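You operate a simulated robot arm through the tools that you are given. There is no shell and no other tool.

You are at the controls of a simulated two-armed robot. One attempt, no reset.

TASK
Set the belt knob by its plate, then give the drum one run.
Fine: main switch off before the motor cover opens; cover closed and switch on again for the run. Where these are worked on the way, their far stop is far enough and under half their travel is too little: motor cover.

Only the result counts: the job must be done as asked and must still hold three seconds after the hand-in. Knocking over, shifting, dropping, spilling or breaking anything else fails it. Lids that push on must go on centred and level and be pressed home; caps that screw on are set level and turned clockwise until they are tight.

THE ROBOT
Two 7-joint arms with fingered hands on one trunk that stands fixed in place. Base frame: the origin is at the foot of the trunk, x ahead of it, y to its left, z up. Units: cm, rad, N and s.
The left shoulder is at [2, 26.9, 119.7], the right one opposite. Each reaches about 129.8 cm from its shoulder. Payload 5 kg a hand.
The TCP of each hand is the grasp point between the finger pads, 4.2 cm short of the fingertips. In the tool frame z runs along the fingers and y along their closing line. The gripper opens to 20.8 cm; its body begins 11.9 cm behind the TCP. The gripper is a hand of 4 fingers: y runs from the thumb to the fingers, the wrist lies at [0, 0, -31.7] in the tool frame.
Orientation is told as [roll, pitch, yaw] about the base's x, y, z axes, in that order, counted from this pose: with the fingers straight down and closing along the base's y, the tool's x points along the base's -x, its y along +y and its z along -z.

THE INTERFACE
- The arms move only by the tool jog_arm. It takes "left_moves", "right_moves" or both (then of equal length, played together; a hand with none holds still); each is a list of rows, each an object of numbers (a shift or turn left out is 0): "dx", "dy", "dz": the shift along the tool's x, y, z in units of 50 mm (1.0 is 50 mm); "ax", "ay", "az": the turn, a rotation vector about the tool's x, y, z in units of 5 degrees (1.0 is 5 degrees). In form: [{"dx": .., "dy": .., "dz": .., "ax": .., "ay": .., "az": ..}, ...]. A call has 1 to 20 rows; each row shifts and turns the commanded pose from where the row before left it, along the tool's axes as they then stand. A call with a number of a shift or a turn outside -1 to 1 is refused whole. Each row takes 0.2 s and may step no farther than 5 cm and 0.15 rad from the row before; otherwise, the whole call is refused. Where a pose cannot be reached the arm comes as near as it can. A force on the tool above 90 N (or 10 N above the force at the start of the call, whichever is more), or a blocked arm, ends the call early, and 0.2 s more pass. In this call time passes only in rows, and 0.2 s behind the last. The reply holds the time, the measured pose of the TCP, the force on the tool along the base axes, the opening and the grip force, in the units named above and with some noise, with the torque about the TCP (base axes, N m) and any sound that the robot's microphone picked up.
- Cameras (640 x 400 px; columns grow to the right, rows downward): "scene" is now at [17.16, -4.3, 147.17]; the picture's right is [-0.34, -0.94, 0.00], its down [-0.42, 0.15, -0.89] and it looks along [0.84, -0.30, -0.45] (base axes); focal length 214 px, centre (320, 200). "left" rides on the left gripper at [-9.3, 0.1, -14.6] in its tool frame; the picture's right is [-0.01, -1.00, 0.00], its down [0.84, -0.01, -0.54] and it looks along [0.54, -0.01, 0.84] (tool axes); focal length 280 px, centre (320, 200). "right" rides on the right gripper at [9.3, 0.1, -14.6] in its tool frame; the picture's right is [-0.02, 1.00, 0.00], its down [-0.84, -0.01, -0.54] and it looks along [-0.54, -0.01, 0.84] (tool axes); focal length 280 px, centre (320, 200). There is no depth. A picture from a camera that has moved, and an enlarged one, comes with that camera's place and axes in the base frame and with its lens. The place of the scene camera against the robot may be out by one fixed shift of up to 2.5 cm in any direction.
- get_image(camera): a new picture of that camera. It takes no simulated time.
- move_column(by): moves the trunk up (or, below 0, down) by that many cm; the arms and the scene camera ride with it, the base frame stays. It gives what a move gives, with no picture.
- set_fingers(finger1, finger2, finger3, thumb_bend, hand): sets how far each is bent, from 0 (flat) to 100 (curled in); at 30 the hand is open as for a grip, at 70 the pads meet at the TCP. One left out holds its place. A second passes; each finger stops where it meets its share of the squeeze, and holds until it gets a number again. It is the only way to open and close the hand. It gives what a move gives, with no picture; readings hold the bend of each and the force on the fingers (four entries, about 0 where the hand has none), thumb and palm.
- pan_tilt(pan, tilt): turns the head with the scene camera to pan (to the left, within 1.396 rad either way) and tilt (down, from -0.506 to 1.204), counted from straight ahead of the robot (the tilt from the chest, where the trunk bows). It gives what a move gives.
- enlarge(camera, box): a new picture of the part [left, top, right, bottom] of that camera's present view, enlarged. It takes no simulated time.
- hand_in(): hands the job in; it is judged then, once.

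Nothing tells you positions but the pictures and the camera data. Unless the task says otherwise, let go and move clear before handing in.

The tools are called after "Emit:" as a command line: name --argument value ..., lists and objects as JSON in quotes. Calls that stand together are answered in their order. jog_arm: Moves the arms, as the interface text tells. Its arguments: {"type":"object","properties":{"left_moves":{"type":"array","items":{"type":"object","properties":{"dx":{"type":"number"},"dy":{"type":"number"},"dz":{"type":"number"},"ax":{"type":"number"},"ay":{"type":"number"},"az":{"type":"number"}}}},"right_moves":{"type":"array","items":{"type":"object","properties":{"dx":{"type":"number"},"dy":{"type":"number"},"dz":{"type":"number"},"ax":{"type":"number"},"ay":{"type":"number"},"az":{"type":"number"}}}}},"required":[]} The other tools are called the same way: move_column (by) moves the trunk up or down; set_fingers (finger1, finger2, finger3, thumb_bend, hand) moves the fingers one by one; pan_tilt (pan, tilt) turns the head that bears the scene camera; get_image (camera) takes a picture; enlarge (camera, box) takes an enlarged picture of a part of a camera's view; hand_in () hands the job in.

At the start:

```text
time_s: 0.0
left_tool_pos: [55.94, 11.38, 143.6]
left_tool_rot: [-0.002, 0.0, -0.212]
left_force: [-1.1, -0.3, 0.4]
left_torque: [-0.01, 0.0, 0.04]
left_finger_gap: 20.77
left_gripper_force: 0.1
left_shape: jaw
left_bend: [30.0, 30.0, 30.0, 30.0]
left_finger forces: [0.0, 0.0, 0.0, 0.1, 0.0, 0.0]
right_tool_pos: [63.72, -39.07, 143.8]
right_tool_rot: [0.001, 0.0, -0.211]
right_force: [0.3, 0.3, 0.2]
right_torque: [-0.01, 0.01, 0.0]
right_finger_gap: 20.78
right_gripper_force: 0.0
right_shape: jaw
right_bend: [30.0, 30.0, 30.0, 30.0]
right_finger forces: [0.1, 0.1, 0.1, 0.0, 0.0, 0.0]
trunk travel left (down, up): [-57.5, 4.6]
head pan, tilt (commanded): [-0.346, 0.466]
```

scene: 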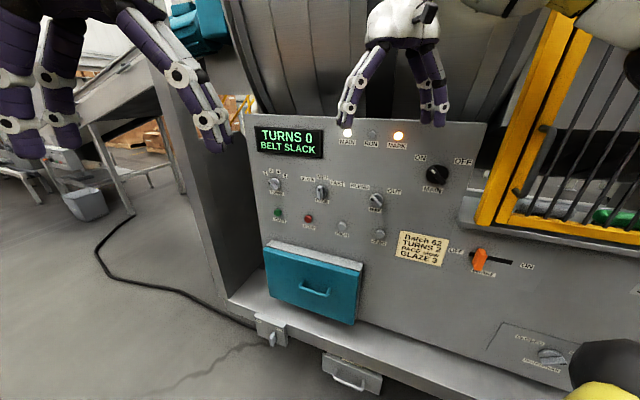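
right: 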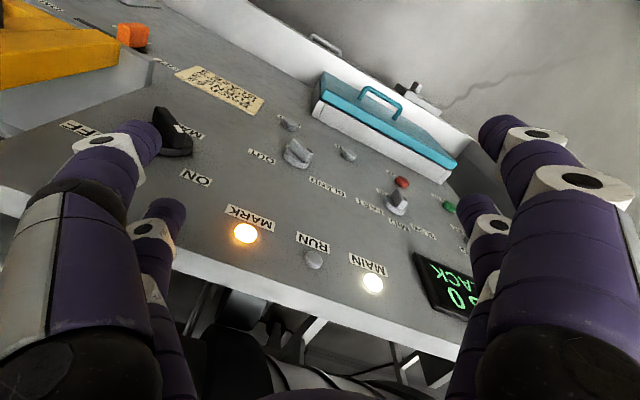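
left: 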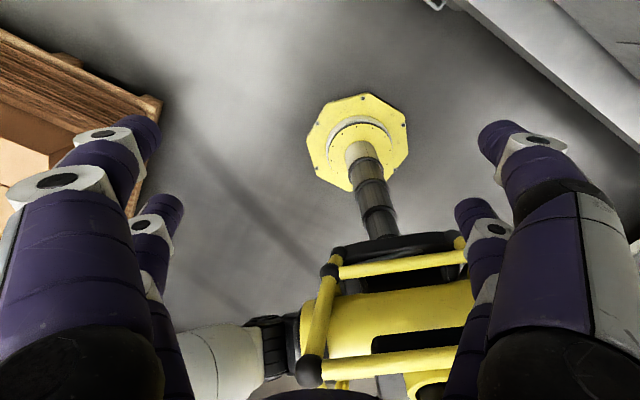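

I see a drum machine with a control panel (display "TURNS 0 / BELT SLACK"), a main switch, several knobs, a plate, and a lower compartment. I'll look closer at each part before moving.

Emit:
enlarge --camera "scene" --box '[240, 110, 400, 250]'

Emit:
enlarge --camera "scene" --box '[380, 120, 540, 290]'

Emit:
enlarge --camera "scene" --box '[440, 270, 640, 400]'

```text
2.86 times, centred on (320, 180) of scene
camera zoom: at [17.16, -4.3, 147.17], right [-0.34, -0.94, 0.0], down [-0.42, 0.15, -0.89], along [0.84, -0.3, -0.45], focal length 613 px, centre (320, 257)
```

zoom: 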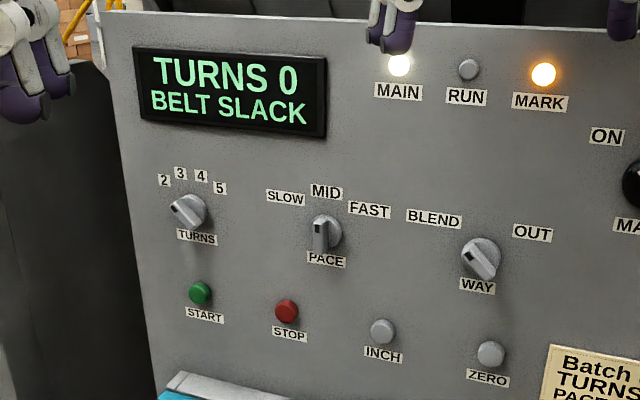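

```text
2.35 times, centred on (460, 205) of scene
camera zoom: at [17.16, -4.3, 147.17], right [-0.34, -0.94, 0.0], down [-0.42, 0.15, -0.89], along [0.84, -0.3, -0.45], focal length 505 px, centre (-9, 188)
```

zoom: 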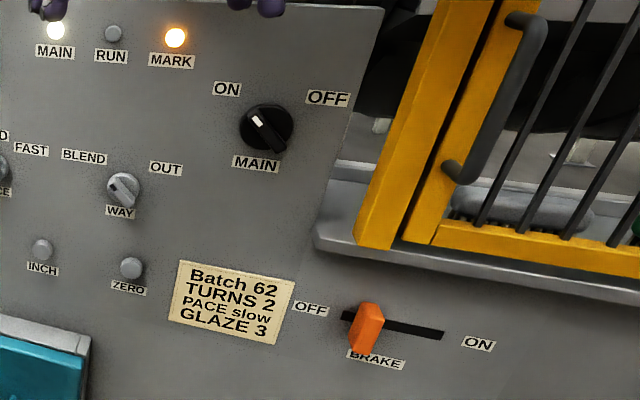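

```text
3.08 times, centred on (540, 335) of scene
camera zoom: at [17.16, -4.3, 147.17], right [-0.34, -0.94, 0.0], down [-0.42, 0.15, -0.89], along [0.84, -0.3, -0.45], focal length 660 px, centre (-357, -215)
```

zoom: 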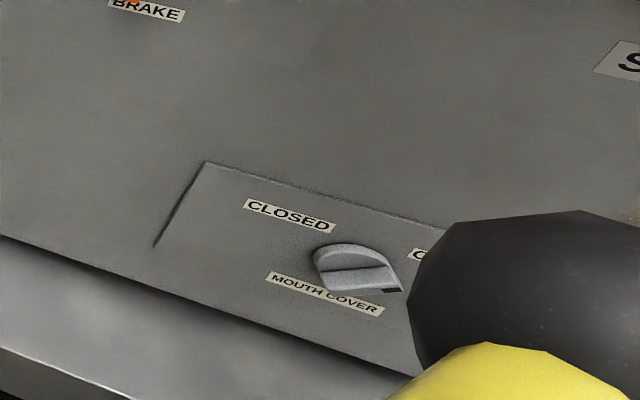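

The panel holds TURNS/PACE/WAY knobs, START/STOP/INCH/ZERO buttons, MAIN switch, BRAKE slider, mouth cover. I'll pan the head to find the motor cover and the belt knob.

Emit:
pan_tilt --pan -0.9 --tilt 0.5

```text
time_s: 1.0
left_tool_pos: [55.95, 11.39, 143.59]
left_tool_rot: [0.001, 0.0, -0.211]
left_force: [0.3, 0.2, -0.4]
left_torque: [-0.02, 0.01, 0.01]
left_finger_gap: 20.77
left_gripper_force: 0.0
left_shape: jaw
left_bend: [30.0, 30.0, 30.0, 30.0]
left_finger forces: [0.0, 0.0, 0.1, 0.0, 0.1, 0.1]
right_tool_pos: [63.66, -39.2, 143.73]
right_tool_rot: [0.0, 0.0, -0.211]
right_force: [0.6, 0.7, -0.1]
right_torque: [0.01, 0.05, -0.01]
right_finger_gap: 20.78
right_gripper_force: 0.1
right_shape: jaw
right_bend: [30.0, 30.0, 30.0, 30.0]
right_finger forces: [0.1, 0.0, 0.0, 0.0, 0.1, 0.1]
trunk travel left (down, up): [-57.5, 4.6]
head pan, tilt (commanded): [-0.901, 0.499]
```

The head has turned right; I'll take a picture of what is there.

Emit:
get_image --camera "scene"

```text
taken
camera scene: at [14.19, -8.31, 146.87], right [-0.78, -0.62, 0.0], down [-0.3, 0.37, -0.88], along [0.55, -0.69, -0.48], focal length 214 px, centre (320, 200)
```

scene: 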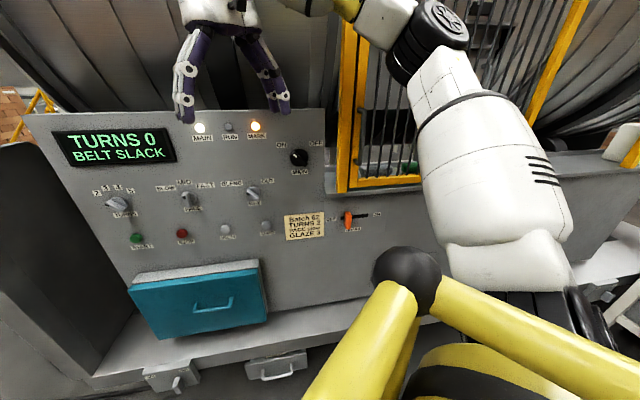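

The right arm blocks much of the view here. I'll look straight ahead and lower, then left, to find the motor cover.

Emit:
pan_tilt --pan 0.1 --tilt 0.6

Emit:
get_image --camera "scene"

Emit:
pan_tilt --pan -0.5 --tilt 0.9

Emit:
get_image --camera "scene"

Emit:
pan_tilt --pan -0.5 --tilt 0.0

Emit:
get_image --camera "scene"

```text
time_s: 2.2
left_tool_pos: [55.99, 11.26, 143.51]
left_tool_rot: [-0.001, 0.001, -0.212]
left_force: [1.0, 0.0, -0.5]
left_torque: [0.0, 0.01, -0.02]
left_finger_gap: 20.78
left_gripper_force: 0.1
left_shape: jaw
left_bend: [30.0, 30.0, 30.0, 30.0]
left_finger forces: [0.0, 0.0, 0.1, 0.1, 0.1, 0.1]
right_tool_pos: [63.77, -39.22, 143.62]
right_tool_rot: [0.0, 0.002, -0.213]
right_force: [0.2, -0.3, -0.3]
right_torque: [0.03, 0.01, -0.02]
right_finger_gap: 20.74
right_gripper_force: 0.1
right_shape: jaw
right_bend: [30.0, 30.0, 30.0, 30.0]
right_finger forces: [0.0, 0.0, 0.0, 0.0, 0.0, 0.1]
trunk travel left (down, up): [-57.5, 4.6]
head pan, tilt (commanded): [0.099, 0.6]
```

```text
taken
camera scene: at [17.33, -0.32, 145.96], right [0.1, -1.0, 0.0], down [-0.56, -0.06, -0.83], along [0.82, 0.08, -0.56], focal length 214 px, centre (320, 200)
```

scene: 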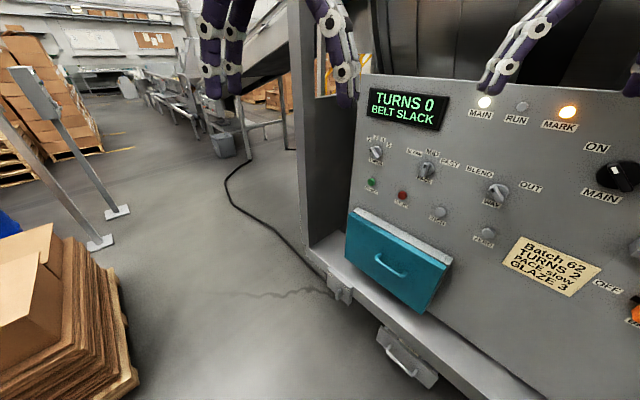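

```text
time_s: 3.2
left_tool_pos: [55.9, 11.4, 143.52]
left_tool_rot: [-0.001, 0.001, -0.211]
left_force: [-0.5, 0.4, -0.1]
left_torque: [-0.01, -0.02, 0.0]
left_finger_gap: 20.81
left_gripper_force: 0.1
left_shape: jaw
left_bend: [30.0, 30.0, 30.0, 30.0]
left_finger forces: [0.0, 0.1, 0.1, 0.1, 0.0, 0.0]
right_tool_pos: [63.79, -39.04, 143.67]
right_tool_rot: [0.001, 0.001, -0.21]
right_force: [-0.6, 0.3, 0.0]
right_torque: [-0.02, 0.02, 0.0]
right_finger_gap: 20.79
right_gripper_force: 0.0
right_shape: jaw
right_bend: [30.0, 30.0, 30.0, 30.0]
right_finger forces: [0.1, 0.1, 0.0, 0.0, 0.0, 0.0]
trunk travel left (down, up): [-57.5, 4.6]
head pan, tilt (commanded): [-0.499, 0.901]
```

```text
taken
camera scene: at [15.17, -4.8, 143.48], right [-0.48, -0.88, 0.0], down [-0.69, 0.37, -0.62], along [0.55, -0.3, -0.78], focal length 214 px, centre (320, 200)
```

scene: 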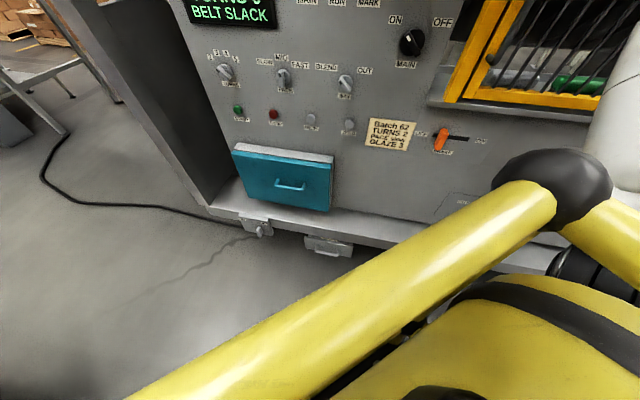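

```text
time_s: 4.4
left_tool_pos: [56.0, 11.5, 143.56]
left_tool_rot: [0.0, 0.001, -0.211]
left_force: [1.0, -0.8, 0.1]
left_torque: [0.01, 0.0, -0.03]
left_finger_gap: 20.77
left_gripper_force: 0.1
left_shape: jaw
left_bend: [30.0, 30.0, 30.0, 30.0]
left_finger forces: [0.1, 0.0, 0.1, 0.1, 0.0, 0.1]
right_tool_pos: [63.86, -39.05, 143.71]
right_tool_rot: [0.0, 0.0, -0.211]
right_force: [-0.2, -0.3, -0.3]
right_torque: [0.01, 0.04, 0.0]
right_finger_gap: 20.79
right_gripper_force: 0.2
right_shape: jaw
right_bend: [30.0, 30.0, 30.0, 30.0]
right_finger forces: [0.0, 0.0, 0.1, 0.1, 0.0, 0.0]
trunk travel left (down, up): [-57.5, 4.6]
head pan, tilt (commanded): [-0.499, 0.0]
```

```text
taken
camera scene: at [16.44, -5.5, 151.47], right [-0.48, -0.88, 0.0], down [0.0, 0.0, -1.0], along [0.88, -0.48, 0.0], focal length 214 px, centre (320, 200)
```

scene: 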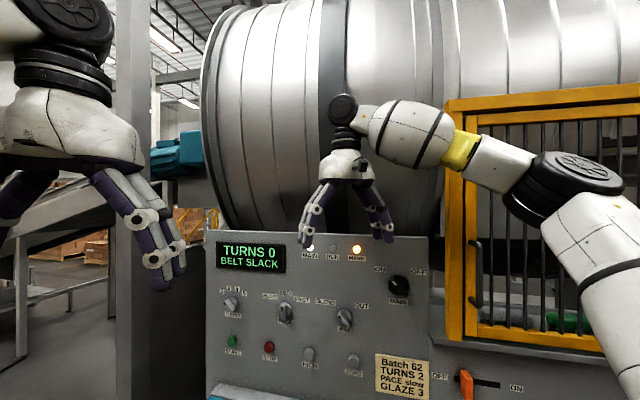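

The teal box with a handle under the panel is likely the motor cover, hinged at the top perhaps. I'll zoom in on it and the parts beneath, and read the remaining plates.

Emit:
pan_tilt --pan -0.1 --tilt 0.7

Emit:
enlarge --camera "scene" --box '[160, 180, 420, 340]'

Emit:
get_image --camera "scene"

```text
time_s: 5.5
left_tool_pos: [55.88, 11.35, 143.58]
left_tool_rot: [0.0, 0.0, -0.211]
left_force: [-0.4, -0.1, 0.0]
left_torque: [0.01, 0.0, 0.01]
left_finger_gap: 20.81
left_gripper_force: 0.0
left_shape: jaw
left_bend: [30.0, 30.0, 30.0, 30.0]
left_finger forces: [0.0, 0.0, 0.0, 0.1, 0.0, 0.1]
right_tool_pos: [63.79, -39.1, 143.78]
right_tool_rot: [0.0, -0.002, -0.211]
right_force: [0.9, -0.2, 1.1]
right_torque: [0.03, -0.02, 0.03]
right_finger_gap: 20.76
right_gripper_force: 0.2
right_shape: jaw
right_bend: [30.0, 30.0, 30.0, 30.0]
right_finger forces: [0.0, 0.1, 0.0, 0.0, 0.1, 0.1]
trunk travel left (down, up): [-57.5, 4.6]
head pan, tilt (commanded): [-0.099, 0.7]
```

```text
2.46 times, centred on (290, 260) of scene
camera zoom: at [16.99, -2.04, 145.1], right [-0.1, -0.99, 0.0], down [-0.64, 0.06, -0.77], along [0.76, -0.08, -0.64], focal length 528 px, centre (394, 52)
```

zoom: 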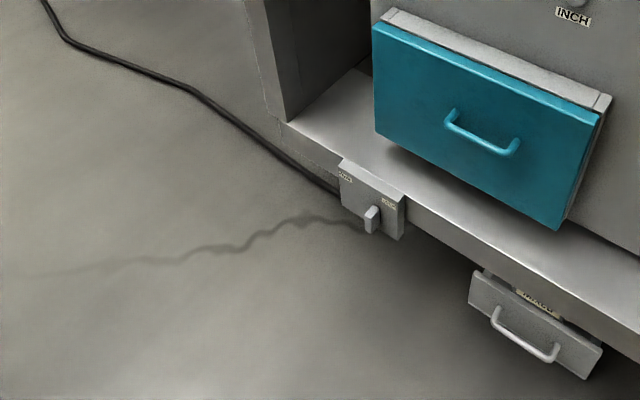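

```text
taken
camera scene: at [16.99, -2.04, 145.1], right [-0.1, -0.99, 0.0], down [-0.64, 0.06, -0.77], along [0.76, -0.08, -0.64], focal length 214 px, centre (320, 200)
```

scene: 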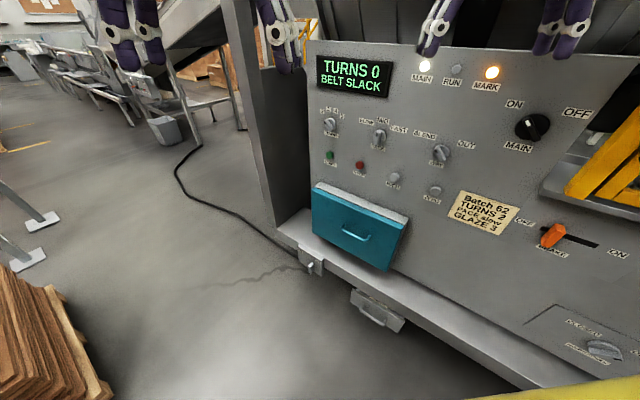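

Triangulating scene and right-hand views: the panel is vertical, facing about [-0.73, 0.68], with START near [102,-14,98], ZERO near [71,-47,99], and MARK light near [71,-49,135]. I'll read the small labels around the cover next.

Emit:
enlarge --camera "scene" --box '[290, 230, 350, 280]'

Emit:
enlarge --camera "scene" --box '[340, 270, 420, 335]'

Emit:
enlarge --camera "scene" --box '[300, 170, 420, 280]'

Emit:
enlarge --camera "scene" --box '[490, 90, 610, 160]'

Emit:
enlarge --camera "scene" --box '[300, 90, 500, 210]'

```text
8.00 times, centred on (320, 255) of scene
camera zoom: at [16.99, -2.04, 145.1], right [-0.1, -0.99, 0.0], down [-0.64, 0.06, -0.77], along [0.76, -0.08, -0.64], focal length 1716 px, centre (320, -240)
```

zoom: 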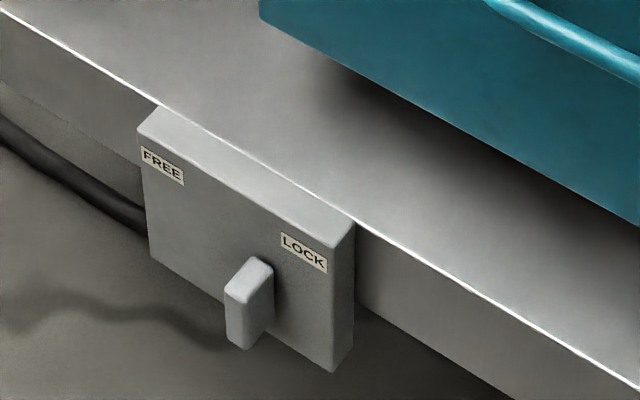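

```text
6.15 times, centred on (380, 302) of scene
camera zoom: at [16.99, -2.04, 145.1], right [-0.1, -0.99, 0.0], down [-0.64, 0.06, -0.77], along [0.76, -0.08, -0.64], focal length 1320 px, centre (-49, -431)
```

zoom: 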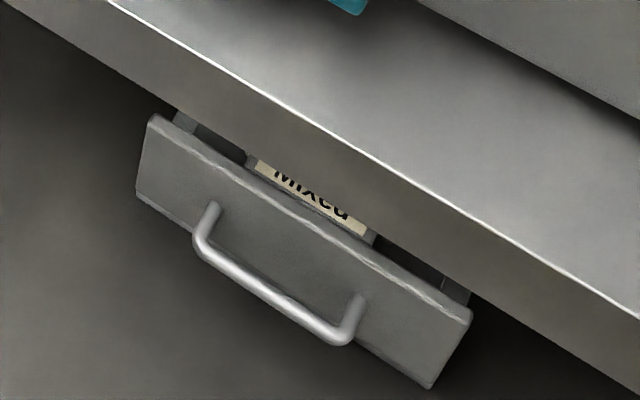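

```text
3.64 times, centred on (360, 225) of scene
camera zoom: at [16.99, -2.04, 145.1], right [-0.1, -0.99, 0.0], down [-0.64, 0.06, -0.77], along [0.76, -0.08, -0.64], focal length 780 px, centre (174, 109)
```

zoom: 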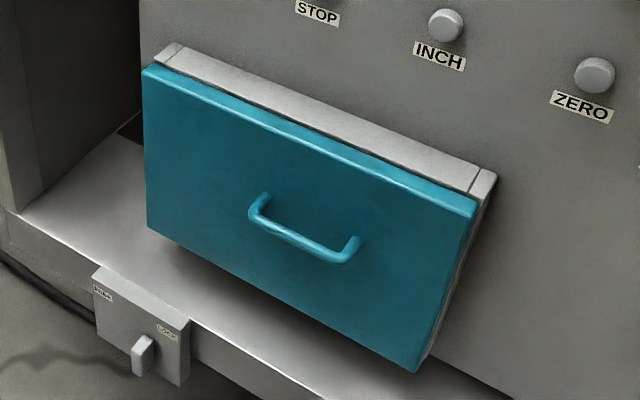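

```text
5.33 times, centred on (550, 125) of scene
camera zoom: at [16.99, -2.04, 145.1], right [-0.1, -0.99, 0.0], down [-0.64, 0.06, -0.77], along [0.76, -0.08, -0.64], focal length 1144 px, centre (-907, 600)
```

zoom: 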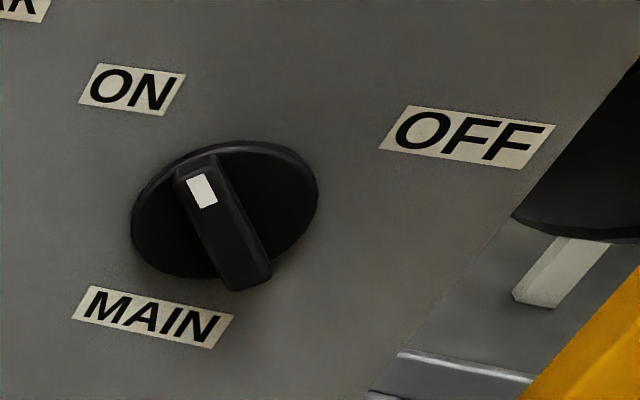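

```text
3.20 times, centred on (400, 150) of scene
camera zoom: at [16.99, -2.04, 145.1], right [-0.1, -0.99, 0.0], down [-0.64, 0.06, -0.77], along [0.76, -0.08, -0.64], focal length 686 px, centre (64, 360)
```

zoom: 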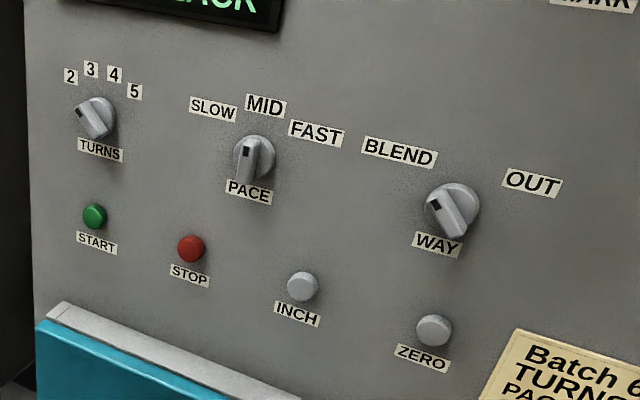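

The main switch sits near [62,-57,125], the teal motor cover handle near [79,-25,70]. I'll look at the hand's shape and upper panel before moving the right arm.

Emit:
pan_tilt --pan -0.7 --tilt 0.2

Emit:
get_image --camera "scene"

Emit:
enlarge --camera "scene" --box '[200, 60, 360, 260]'

Emit:
get_image --camera "right"

```text
time_s: 6.5
left_tool_pos: [56.0, 11.43, 143.53]
left_tool_rot: [0.0, 0.0, -0.212]
left_force: [-0.6, -1.2, 0.6]
left_torque: [-0.01, 0.01, -0.04]
left_finger_gap: 20.76
left_gripper_force: 0.0
left_shape: jaw
left_bend: [30.0, 30.0, 30.0, 30.0]
left_finger forces: [0.1, 0.0, 0.0, 0.0, 0.0, 0.1]
right_tool_pos: [63.85, -39.13, 143.82]
right_tool_rot: [-0.001, 0.001, -0.211]
right_force: [-0.4, 0.2, 0.3]
right_torque: [0.0, -0.01, -0.02]
right_finger_gap: 20.79
right_gripper_force: 0.1
right_shape: jaw
right_bend: [30.0, 30.0, 30.0, 30.0]
right_finger forces: [0.0, 0.0, 0.0, 0.0, 0.1, 0.0]
trunk travel left (down, up): [-57.5, 4.6]
head pan, tilt (commanded): [-0.7, 0.201]
```

```text
taken
camera scene: at [15.67, -7.19, 149.63], right [-0.64, -0.77, 0.0], down [-0.15, 0.13, -0.98], along [0.75, -0.63, -0.2], focal length 214 px, centre (320, 200)
```

scene: 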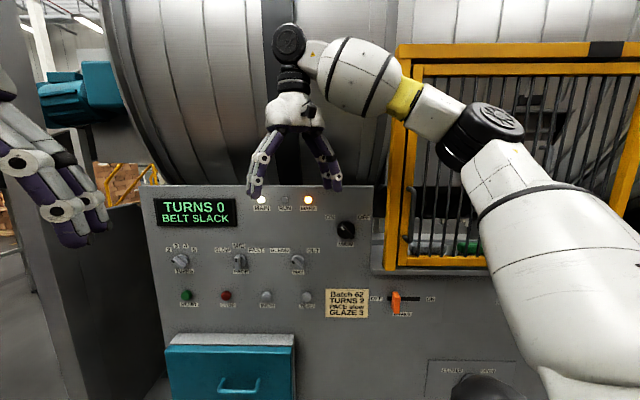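

```text
2.00 times, centred on (280, 160) of scene
camera zoom: at [15.67, -7.19, 149.63], right [-0.64, -0.77, 0.0], down [-0.15, 0.13, -0.98], along [0.75, -0.63, -0.2], focal length 429 px, centre (400, 280)
```

zoom: 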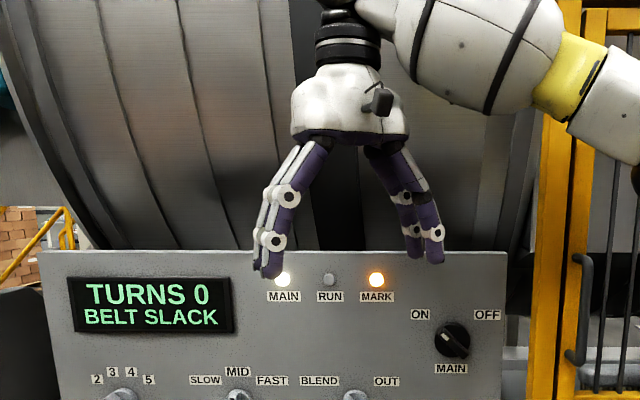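

```text
taken
camera right: at [54.65, -36.98, 158.47], right [0.22, 0.97, 0.0], down [0.82, -0.19, 0.54], along [0.53, -0.12, -0.84], focal length 280 px, centre (320, 200)
```

right: 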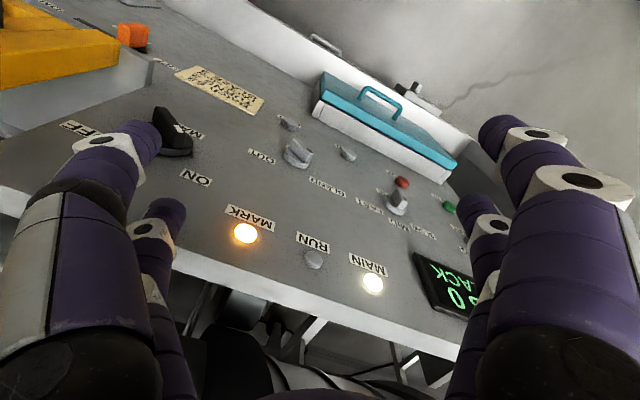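

The panel looks frontal at pan −0.7, which confirms its heading of about −42°. I'll test which finger is which on the right hand while it is in free space, then look.

Emit:
set_fingers --hand "right" --finger1 0 --finger2 60 --finger3 30 --thumb_bend 30

Emit:
get_image --camera "right"

Emit:
enlarge --camera "scene" --box '[200, 60, 360, 260]'

```text
time_s: 7.5
left_tool_pos: [55.96, 11.3, 143.63]
left_tool_rot: [0.0, 0.002, -0.212]
left_force: [-0.1, 0.1, -0.2]
left_torque: [-0.02, 0.03, 0.0]
left_finger_gap: 20.78
left_gripper_force: 0.1
left_shape: jaw
left_bend: [30.0, 30.0, 30.0, 30.0]
left_finger forces: [0.0, 0.1, 0.1, 0.1, 0.1, 0.1]
right_tool_pos: [63.88, -39.03, 143.74]
right_tool_rot: [0.001, 0.001, -0.211]
right_force: [-0.5, -0.2, 0.4]
right_torque: [-0.02, -0.01, 0.03]
right_finger_gap: 26.69
right_gripper_force: 0.1
right_shape: fingers
right_bend: [0.0, 60.0, 30.0, 30.0]
right_finger forces: [0.1, 0.1, 0.0, 0.1, 0.1, 0.0]
trunk travel left (down, up): [-57.5, 4.6]
head pan, tilt (commanded): [-0.7, 0.201]
```

```text
taken
camera right: at [54.65, -36.97, 158.47], right [0.22, 0.97, 0.0], down [0.82, -0.19, 0.54], along [0.52, -0.12, -0.84], focal length 280 px, centre (320, 200)
```

right: 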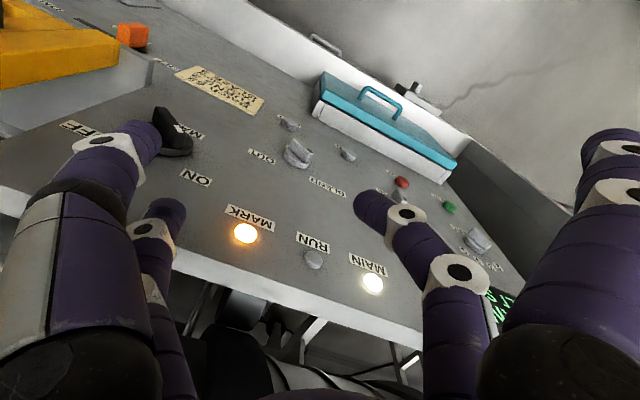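

```text
2.00 times, centred on (280, 160) of scene
camera zoom: at [15.66, -7.19, 149.63], right [-0.64, -0.76, 0.0], down [-0.15, 0.13, -0.98], along [0.75, -0.63, -0.2], focal length 429 px, centre (400, 280)
```

zoom: 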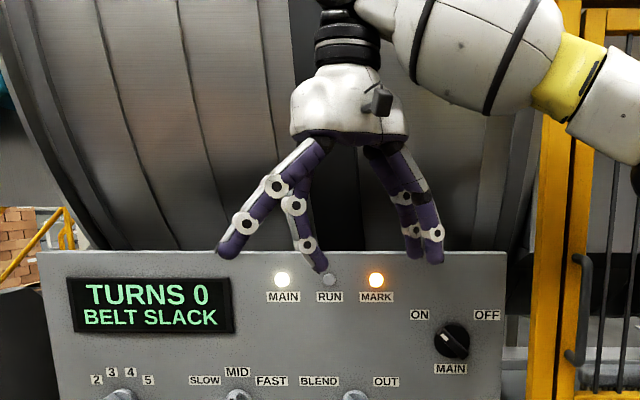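

Fingers 1 and 2 are on the +y side, thumb and finger 3 opposite. I'll back the right hand off the panel about 10 cm and yaw it square with the panel, then lower the trunk.

Emit:
jog_arm --right_moves '[{"dx": 0.85, "dy": 0.51}, {"dx": 0.85, "dy": 0.51}, {"az": 1}, {"az": 1}, {"az": 1}, {"az": 1}, {"az": 1}, {"az": 1}]'

Emit:
set_fingers --hand "right" --finger1 45 --finger2 45 --finger3 45 --thumb_bend 45

Emit:
move_column --by -20

Emit:
get_image --camera "scene"

Emit:
get_image --camera "right"

```text
time_s: 9.3
left_tool_pos: [56.01, 11.54, 143.61]
left_tool_rot: [0.0, -0.002, -0.211]
left_force: [-0.5, -0.2, -0.3]
left_torque: [-0.08, -0.1, -0.01]
left_finger_gap: 20.8
left_gripper_force: 0.0
left_shape: jaw
left_bend: [30.0, 30.0, 30.0, 30.0]
left_finger forces: [0.0, 0.0, 0.1, 0.1, 0.1, 0.1]
right_tool_pos: [56.49, -32.13, 143.9]
right_tool_rot: [0.001, -0.003, -0.736]
right_force: [-0.3, -0.1, -0.2]
right_torque: [-0.07, -0.08, 0.03]
right_finger_gap: 26.69
right_gripper_force: 0.1
right_shape: fingers
right_bend: [0.0, 60.0, 30.0, 30.0]
right_finger forces: [0.0, 0.0, 0.0, 0.1, 0.0, 0.0]
trunk travel left (down, up): [-57.5, 4.6]
head pan, tilt (commanded): [-0.7, 0.201]
```

```text
time_s: 10.3
left_tool_pos: [55.99, 11.29, 143.47]
left_tool_rot: [0.0, 0.0, -0.21]
left_force: [-0.2, 1.1, 0.8]
left_torque: [0.01, -0.01, 0.02]
left_finger_gap: 20.8
left_gripper_force: 0.0
left_shape: jaw
left_bend: [30.0, 30.0, 30.0, 30.0]
left_finger forces: [0.0, 0.0, 0.0, 0.1, 0.1, 0.0]
right_tool_pos: [56.47, -32.31, 143.81]
right_tool_rot: [0.0, 0.0, -0.735]
right_force: [0.7, -0.3, -0.4]
right_torque: [0.03, 0.01, 0.02]
right_finger_gap: 14.03
right_gripper_force: 0.1
right_shape: fingers
right_bend: [45.0, 45.0, 45.0, 45.0]
right_finger forces: [0.0, 0.1, 0.0, 0.1, 0.0, 0.0]
trunk travel left (down, up): [-57.5, 4.6]
head pan, tilt (commanded): [-0.7, 0.201]
```

```text
time_s: 12.5
left_tool_pos: [55.87, 11.36, 123.71]
left_tool_rot: [0.0, 0.0, -0.21]
left_force: [-0.4, 0.2, 1.0]
left_torque: [-0.07, -0.07, -0.02]
left_finger_gap: 20.79
left_gripper_force: 0.1
left_shape: jaw
left_bend: [30.0, 30.0, 30.0, 30.0]
left_finger forces: [0.0, 0.0, 0.0, 0.1, 0.0, 0.0]
right_tool_pos: [56.51, -32.22, 123.89]
right_tool_rot: [-0.001, 0.0, -0.735]
right_force: [-1.0, -0.2, 0.2]
right_torque: [0.0, -0.07, 0.03]
right_finger_gap: 14.02
right_gripper_force: 0.0
right_shape: fingers
right_bend: [45.0, 45.0, 45.0, 45.0]
right_finger forces: [0.1, 0.1, 0.0, 0.0, 0.0, 0.0]
trunk travel left (down, up): [-37.5, 24.6]
head pan, tilt (commanded): [-0.7, 0.201]
```

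```text
taken
camera scene: at [17.2, -7.19, 129.4], right [-0.64, -0.76, 0.0], down [-0.15, 0.13, -0.98], along [0.75, -0.63, -0.2], focal length 214 px, centre (320, 200)
```

scene: 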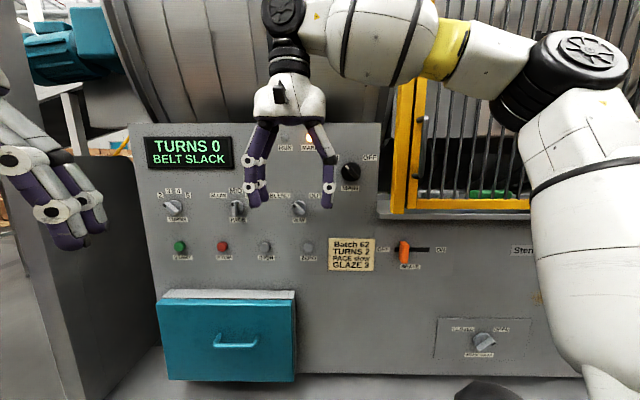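

```text
taken
camera right: at [49.63, -25.93, 138.53], right [0.68, 0.73, 0.0], down [0.62, -0.57, 0.54], along [0.39, -0.37, -0.84], focal length 280 px, centre (320, 200)
```

right: 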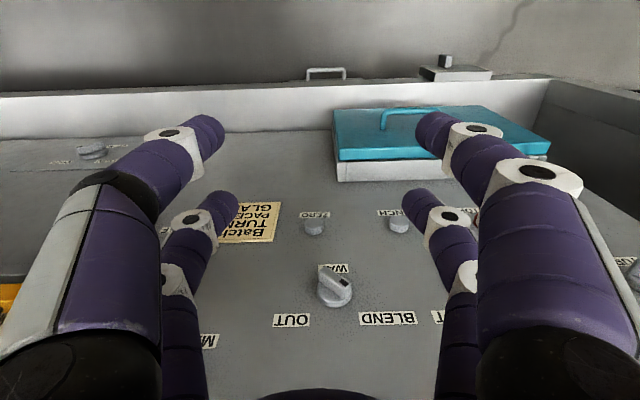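

The right camera confirms the panel runs along [0.66,0.75] (left), outward normal about [-0.75,0.66], plane at n·P ≈ −86. I'll pitch the right hand 50° so its fingers point toward the panel, and check.

Emit:
jog_arm --right_moves '[{"ay": -1}, {"ay": -1}, {"ay": -1}, {"ay": -1}, {"ay": -1}, {"ay": -1}, {"ay": -1}, {"ay": -1}, {"ay": -1}, {"ay": -1}]'

Emit:
get_image --camera "scene"

Emit:
get_image --camera "right"

```text
time_s: 14.7
left_tool_pos: [56.03, 11.31, 123.56]
left_tool_rot: [0.0, 0.0, -0.21]
left_force: [-0.5, -0.2, 0.1]
left_torque: [-0.01, -0.05, -0.01]
left_finger_gap: 20.77
left_gripper_force: 0.0
left_shape: jaw
left_bend: [30.0, 30.0, 30.0, 30.0]
left_finger forces: [0.0, 0.1, 0.0, 0.1, 0.1, 0.0]
right_tool_pos: [68.67, -36.29, 133.42]
right_tool_rot: [-0.017, -0.864, -0.715]
right_force: [0.0, -1.1, 0.1]
right_torque: [-0.02, 0.01, -0.01]
right_finger_gap: 14.01
right_gripper_force: 0.0
right_shape: fingers
right_bend: [45.0, 45.0, 45.0, 45.0]
right_finger forces: [0.0, 0.0, 0.0, 0.0, 0.1, 0.0]
right hand out of reach, approached as far as the arm can: row 4, 5, 6, 7, 8, 9, 10
trunk travel left (down, up): [-37.5, 24.6]
head pan, tilt (commanded): [-0.7, 0.201]
```

```text
taken
camera scene: at [17.24, -7.18, 129.37], right [-0.64, -0.77, 0.0], down [-0.15, 0.13, -0.98], along [0.75, -0.63, -0.2], focal length 214 px, centre (320, 200)
```

scene: 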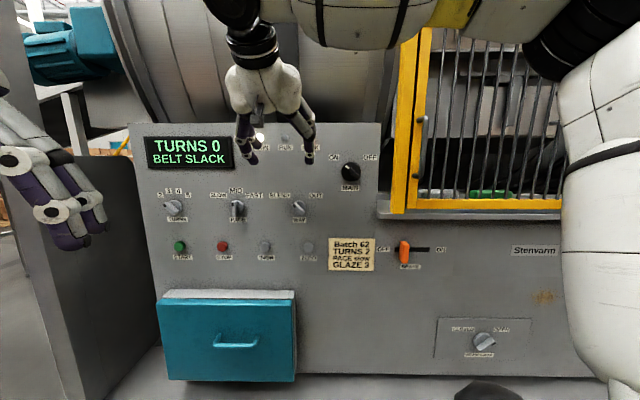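

```text
taken
camera right: at [55.95, -24.82, 135.88], right [0.67, 0.74, 0.0], down [0.1, -0.09, 0.99], along [0.73, -0.67, -0.14], focal length 280 px, centre (320, 200)
```

right: 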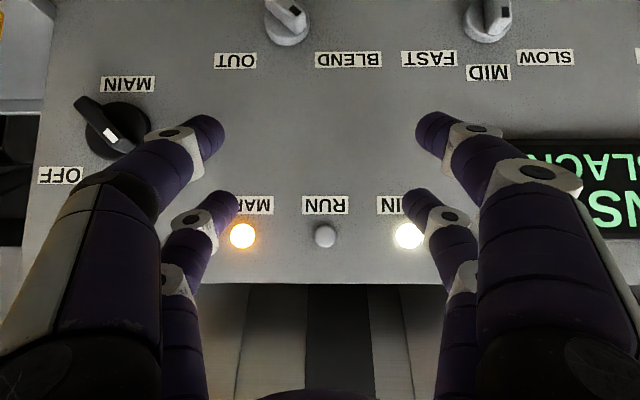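

The right arm cannot fold that close at this trunk height (it drifted to [68.7,-36.3,133]). From two views the MAIN knob centre is at about [61.7,-57,124.9]; I'll lower the trunk 20 cm more so the wrist is farther from the shoulder.

Emit:
move_column --by -20

Emit:
get_image --camera "scene"

Emit:
get_image --camera "right"

```text
time_s: 16.4
left_tool_pos: [56.12, 11.5, 105.61]
left_tool_rot: [-0.002, 0.008, -0.214]
left_force: [-0.7, 0.1, -0.5]
left_torque: [-0.05, -0.2, 0.02]
left_finger_gap: 20.8
left_gripper_force: 0.1
left_shape: jaw
left_bend: [30.0, 30.0, 30.0, 30.0]
left_finger forces: [0.0, 0.0, 0.0, 0.0, 0.1, 0.0]
right_tool_pos: [75.34, -35.08, 106.69]
right_tool_rot: [-0.141, -0.752, -0.61]
right_force: [-37.3, 28.9, -7.0]
right_torque: [0.1, 0.94, -1.01]
right_finger_gap: 14.01
right_gripper_force: 24.0
right_shape: fingers
right_bend: [45.0, 45.0, 39.0, 45.0]
right_finger forces: [0.0, 20.4, 27.4, 0.1, 0.1, 0.0]
trunk travel left (down, up): [-20.2, 41.9]
head pan, tilt (commanded): [-0.7, 0.201]
stopped: the force on the tool passed its limit at 97 N (the readings are from after the stop); the commanded pose is now the measured one
```

```text
taken
camera scene: at [23.08, -7.0, 110.81], right [-0.64, -0.77, 0.0], down [-0.15, 0.13, -0.98], along [0.75, -0.63, -0.2], focal length 214 px, centre (320, 200)
```

scene: 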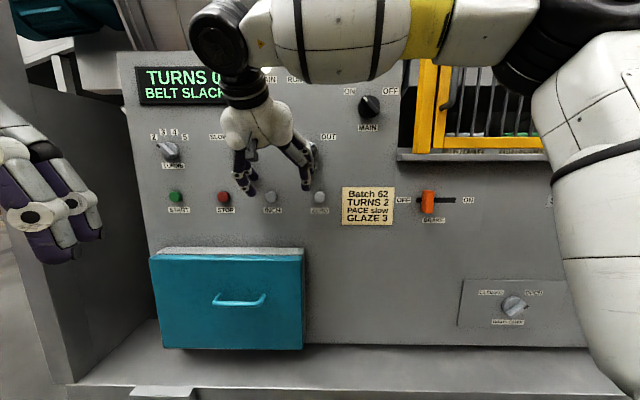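

```text
taken
camera right: at [62.93, -23.71, 111.04], right [0.65, 0.75, -0.09], down [0.24, -0.09, 0.97], along [0.72, -0.65, -0.24], focal length 280 px, centre (320, 200)
```

right: 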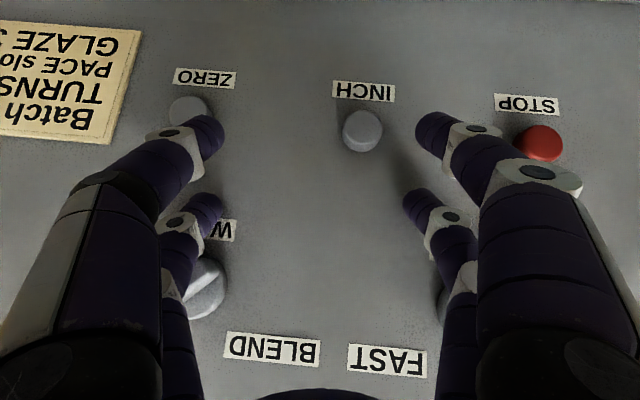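

The trunk bows forward as it lowers, so the right hand came against the WAY/PACE knobs. I'll retract straight out along the panel normal first, then along the fingers, and check the knobs.

Emit:
jog_arm --right_moves '[{"dx": 0.145, "dz": -0.138}, {"dx": 0.145, "dz": -0.138}, {"dx": 0.145, "dz": -0.138}, {"dz": -0.5}]'

Emit:
get_image --camera "right"

Emit:
get_image --camera "scene"

```text
time_s: 17.4
left_tool_pos: [56.33, 11.4, 105.92]
left_tool_rot: [-0.001, 0.006, -0.213]
left_force: [0.0, 0.3, 0.1]
left_torque: [-0.06, -0.04, -0.02]
left_finger_gap: 20.77
left_gripper_force: 0.1
left_shape: jaw
left_bend: [30.0, 30.0, 30.0, 30.0]
left_finger forces: [0.0, 0.0, 0.1, 0.0, 0.1, 0.1]
right_tool_pos: [73.5, -32.87, 110.06]
right_tool_rot: [-0.14, -0.753, -0.611]
right_force: [-1.5, 2.8, -0.1]
right_torque: [0.06, 0.01, -0.1]
right_finger_gap: 14.0
right_gripper_force: 2.0
right_shape: fingers
right_bend: [45.0, 45.0, 45.0, 45.0]
right_finger forces: [0.0, 0.0, 3.0, 0.0, 0.0, 0.0]
right hand out of reach, approached as far as the arm can: row 1, 2, 3
trunk travel left (down, up): [-20.2, 41.9]
head pan, tilt (commanded): [-0.7, 0.201]
```

```text
taken
camera right: at [60.98, -21.44, 114.25], right [0.66, 0.75, -0.09], down [0.24, -0.09, 0.97], along [0.72, -0.66, -0.24], focal length 280 px, centre (320, 200)
```

right: 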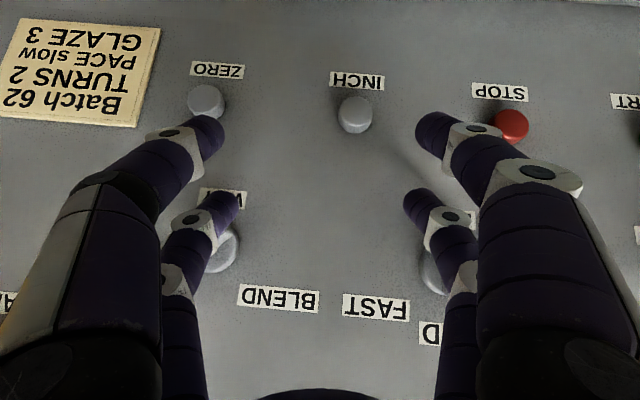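

```text
taken
camera scene: at [23.18, -7.15, 110.93], right [-0.64, -0.77, 0.0], down [-0.15, 0.13, -0.98], along [0.75, -0.63, -0.2], focal length 214 px, centre (320, 200)
```

scene: 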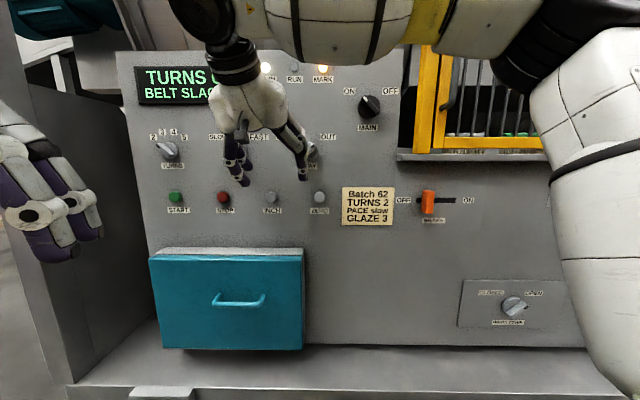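

Fingers are nearly clear; finger 3 still touches the WAY knob slightly. I'll retract further along the fingers and then inspect the knobs.

Emit:
jog_arm --right_moves '[{"dz": -0.3}, {"dz": -0.6}, {"dz": -0.8}]'

Emit:
get_image --camera "right"

Emit:
enlarge --camera "scene" --box '[120, 50, 420, 240]'

```text
time_s: 18.2
left_tool_pos: [56.24, 11.32, 105.85]
left_tool_rot: [-0.002, 0.008, -0.212]
left_force: [-0.3, -0.3, 1.1]
left_torque: [-0.07, 0.0, -0.01]
left_finger_gap: 20.8
left_gripper_force: 0.1
left_shape: jaw
left_bend: [30.0, 30.0, 30.0, 30.0]
left_finger forces: [0.0, 0.0, 0.0, 0.0, 0.1, 0.1]
right_tool_pos: [69.32, -28.7, 115.94]
right_tool_rot: [-0.134, -0.754, -0.616]
right_force: [0.5, 0.2, 0.3]
right_torque: [0.0, 0.03, 0.0]
right_finger_gap: 14.01
right_gripper_force: 0.0
right_shape: fingers
right_bend: [45.0, 45.0, 44.0, 45.0]
right_finger forces: [0.0, 0.0, 0.1, 0.0, 0.0, 0.1]
trunk travel left (down, up): [-20.2, 41.9]
head pan, tilt (commanded): [-0.7, 0.201]
```

```text
taken
camera right: at [56.87, -17.2, 120.18], right [0.66, 0.75, -0.09], down [0.24, -0.09, 0.97], along [0.72, -0.66, -0.24], focal length 280 px, centre (320, 200)
```

right: 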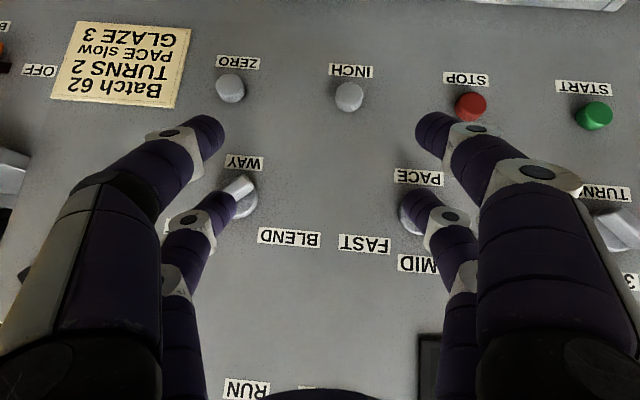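

```text
2.11 times, centred on (270, 145) of scene
camera zoom: at [23.19, -7.19, 110.91], right [-0.64, -0.77, 0.0], down [-0.15, 0.13, -0.98], along [0.75, -0.63, -0.2], focal length 452 px, centre (425, 316)
```

zoom: 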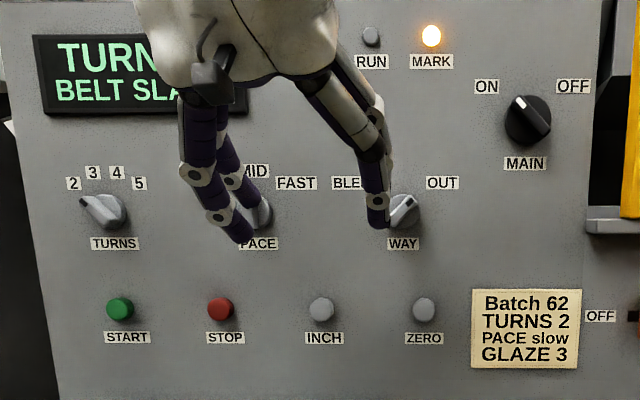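

The WAY knob may have been turned; I need a clear look. I'll retract the right hand further and zoom in.

Emit:
jog_arm --right_moves '[{"dz": -0.9}, {"dz": -0.9}, {"dy": 0.9}, {"dy": 0.9}]'

Emit:
enlarge --camera "scene" --box '[200, 110, 360, 230]'

Emit:
get_image --camera "right"

```text
time_s: 19.2
left_tool_pos: [56.35, 11.32, 105.84]
left_tool_rot: [-0.001, 0.009, -0.209]
left_force: [0.3, 1.0, -1.0]
left_torque: [-0.11, 0.1, 0.0]
left_finger_gap: 20.8
left_gripper_force: 0.0
left_shape: jaw
left_bend: [30.0, 30.0, 30.0, 30.0]
left_finger forces: [0.0, 0.0, 0.0, 0.0, 0.0, 0.0]
right_tool_pos: [70.99, -17.33, 121.42]
right_tool_rot: [-0.136, -0.755, -0.617]
right_force: [-0.8, 0.5, -0.4]
right_torque: [0.04, -0.01, 0.01]
right_finger_gap: 14.01
right_gripper_force: 0.1
right_shape: fingers
right_bend: [45.0, 45.0, 44.0, 45.0]
right_finger forces: [0.0, 0.1, 0.0, 0.1, 0.1, 0.0]
trunk travel left (down, up): [-20.2, 41.9]
head pan, tilt (commanded): [-0.7, 0.201]
```

```text
3.33 times, centred on (280, 170) of scene
camera zoom: at [23.22, -7.17, 110.87], right [-0.64, -0.77, 0.0], down [-0.15, 0.13, -0.98], along [0.75, -0.63, -0.2], focal length 715 px, centre (453, 300)
```

zoom: 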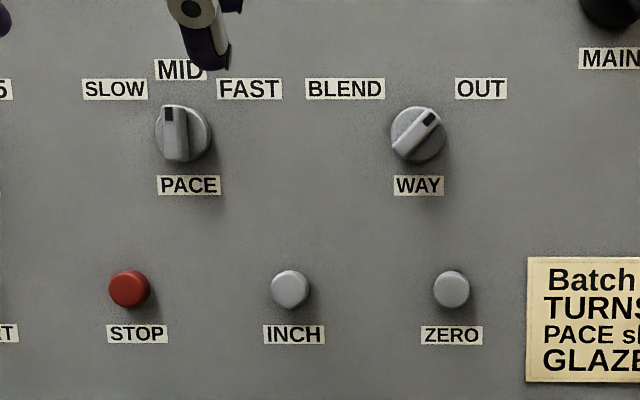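

```text
taken
camera right: at [58.57, -5.96, 125.73], right [0.66, 0.75, -0.09], down [0.24, -0.09, 0.97], along [0.71, -0.66, -0.24], focal length 280 px, centre (320, 200)
```

right: 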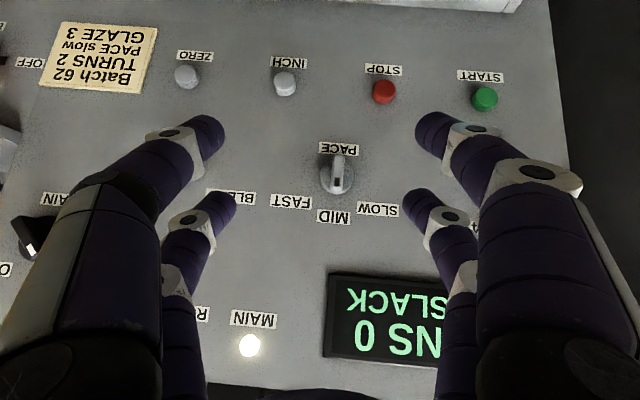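

The bump turned WAY from BLEND to OUT, so I must turn it back (PACE is still MID). The arms need their wrists 70–98 cm from the shoulder, so I'll raise the trunk again (it moves away from the panel) and use the left arm for panel work.

Emit:
move_column --by 37.3

Emit:
get_image --camera "scene"

```text
time_s: 22.8
left_tool_pos: [56.33, 11.33, 143.15]
left_tool_rot: [0.0, 0.009, -0.211]
left_force: [0.0, 0.0, -0.8]
left_torque: [0.01, 0.02, 0.02]
left_finger_gap: 20.82
left_gripper_force: 0.0
left_shape: jaw
left_bend: [30.0, 30.0, 30.0, 30.0]
left_finger forces: [0.0, 0.0, 0.0, 0.0, 0.0, 0.1]
right_tool_pos: [70.98, -17.27, 158.81]
right_tool_rot: [-0.136, -0.756, -0.617]
right_force: [-0.1, -0.2, 0.4]
right_torque: [-0.01, 0.01, 0.01]
right_finger_gap: 14.01
right_gripper_force: 0.0
right_shape: fingers
right_bend: [45.0, 45.0, 44.0, 45.0]
right_finger forces: [0.0, 0.0, 0.0, 0.1, 0.0, 0.0]
trunk travel left (down, up): [-57.5, 4.6]
head pan, tilt (commanded): [-0.7, 0.201]
```

```text
taken
camera scene: at [15.68, -7.19, 149.65], right [-0.64, -0.76, 0.0], down [-0.15, 0.13, -0.98], along [0.75, -0.63, -0.2], focal length 214 px, centre (320, 200)
```

scene: 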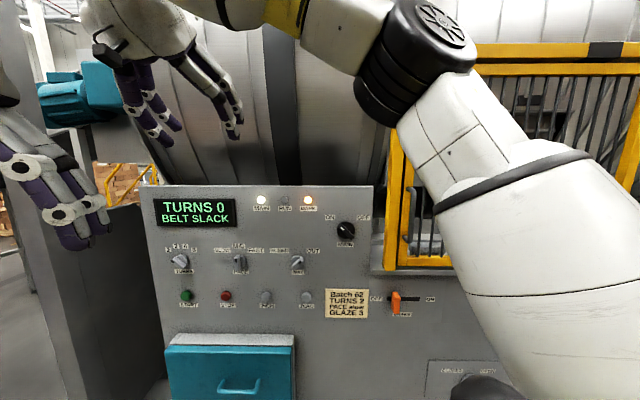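

Trunk is back up and both hands are clear. I'll park the right hand up and to the right, out of the left arm's way.

Emit:
jog_arm --right_moves '[{"dx": -0.07, "dy": -0.89, "dz": -0.13}, {"dx": -0.07, "dy": -0.89, "dz": -0.13}, {"dx": -0.07, "dy": -0.89, "dz": -0.13}, {"dx": -0.07, "dy": -0.89, "dz": -0.13}, {"dx": -0.07, "dy": -0.89, "dz": -0.13}, {"dx": -0.07, "dy": -0.89, "dz": -0.13}, {"dx": -0.07, "dy": -0.89, "dz": -0.13}, {"dx": -0.07, "dy": -0.89, "dz": -0.13}, {"dx": -0.07, "dy": -0.89, "dz": -0.13}, {"dx": -0.07, "dy": -0.89, "dz": -0.13}, {"dx": -0.07, "dy": -0.89, "dz": -0.13}]'

Emit:
get_image --camera "scene"

Emit:
get_image --camera "right"

```text
time_s: 25.2
left_tool_pos: [56.31, 11.17, 143.1]
left_tool_rot: [-0.001, 0.006, -0.213]
left_force: [-0.1, -0.4, -0.3]
left_torque: [0.17, 0.03, -0.02]
left_finger_gap: 20.78
left_gripper_force: 0.0
left_shape: jaw
left_bend: [30.0, 30.0, 30.0, 30.0]
left_finger forces: [0.0, 0.0, 0.0, 0.0, 0.1, 0.1]
right_tool_pos: [53.64, -50.71, 166.41]
right_tool_rot: [-0.133, -0.756, -0.618]
right_force: [-0.2, -0.9, 0.0]
right_torque: [0.06, -0.01, 0.05]
right_finger_gap: 13.99
right_gripper_force: 0.1
right_shape: fingers
right_bend: [45.0, 45.0, 44.0, 45.0]
right_finger forces: [0.0, 0.1, 0.0, 0.1, 0.0, 0.1]
right hand out of reach, approached as far as the arm can: row 7, 8, 9, 10, 11
trunk travel left (down, up): [-57.5, 4.6]
head pan, tilt (commanded): [-0.7, 0.201]
```

```text
taken
camera scene: at [15.66, -7.32, 149.66], right [-0.64, -0.76, 0.0], down [-0.15, 0.13, -0.98], along [0.75, -0.63, -0.2], focal length 214 px, centre (320, 200)
```

scene: 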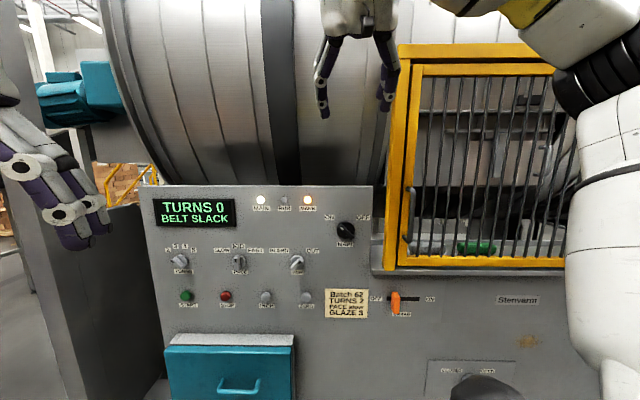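

```text
taken
camera right: at [41.22, -39.35, 170.69], right [0.66, 0.75, -0.09], down [0.24, -0.09, 0.97], along [0.72, -0.66, -0.24], focal length 280 px, centre (320, 200)
```

right: 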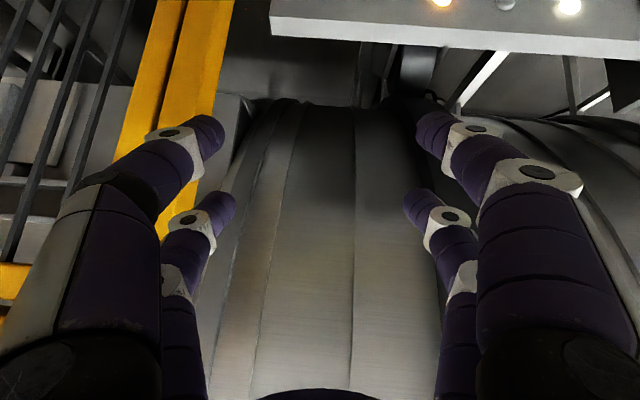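

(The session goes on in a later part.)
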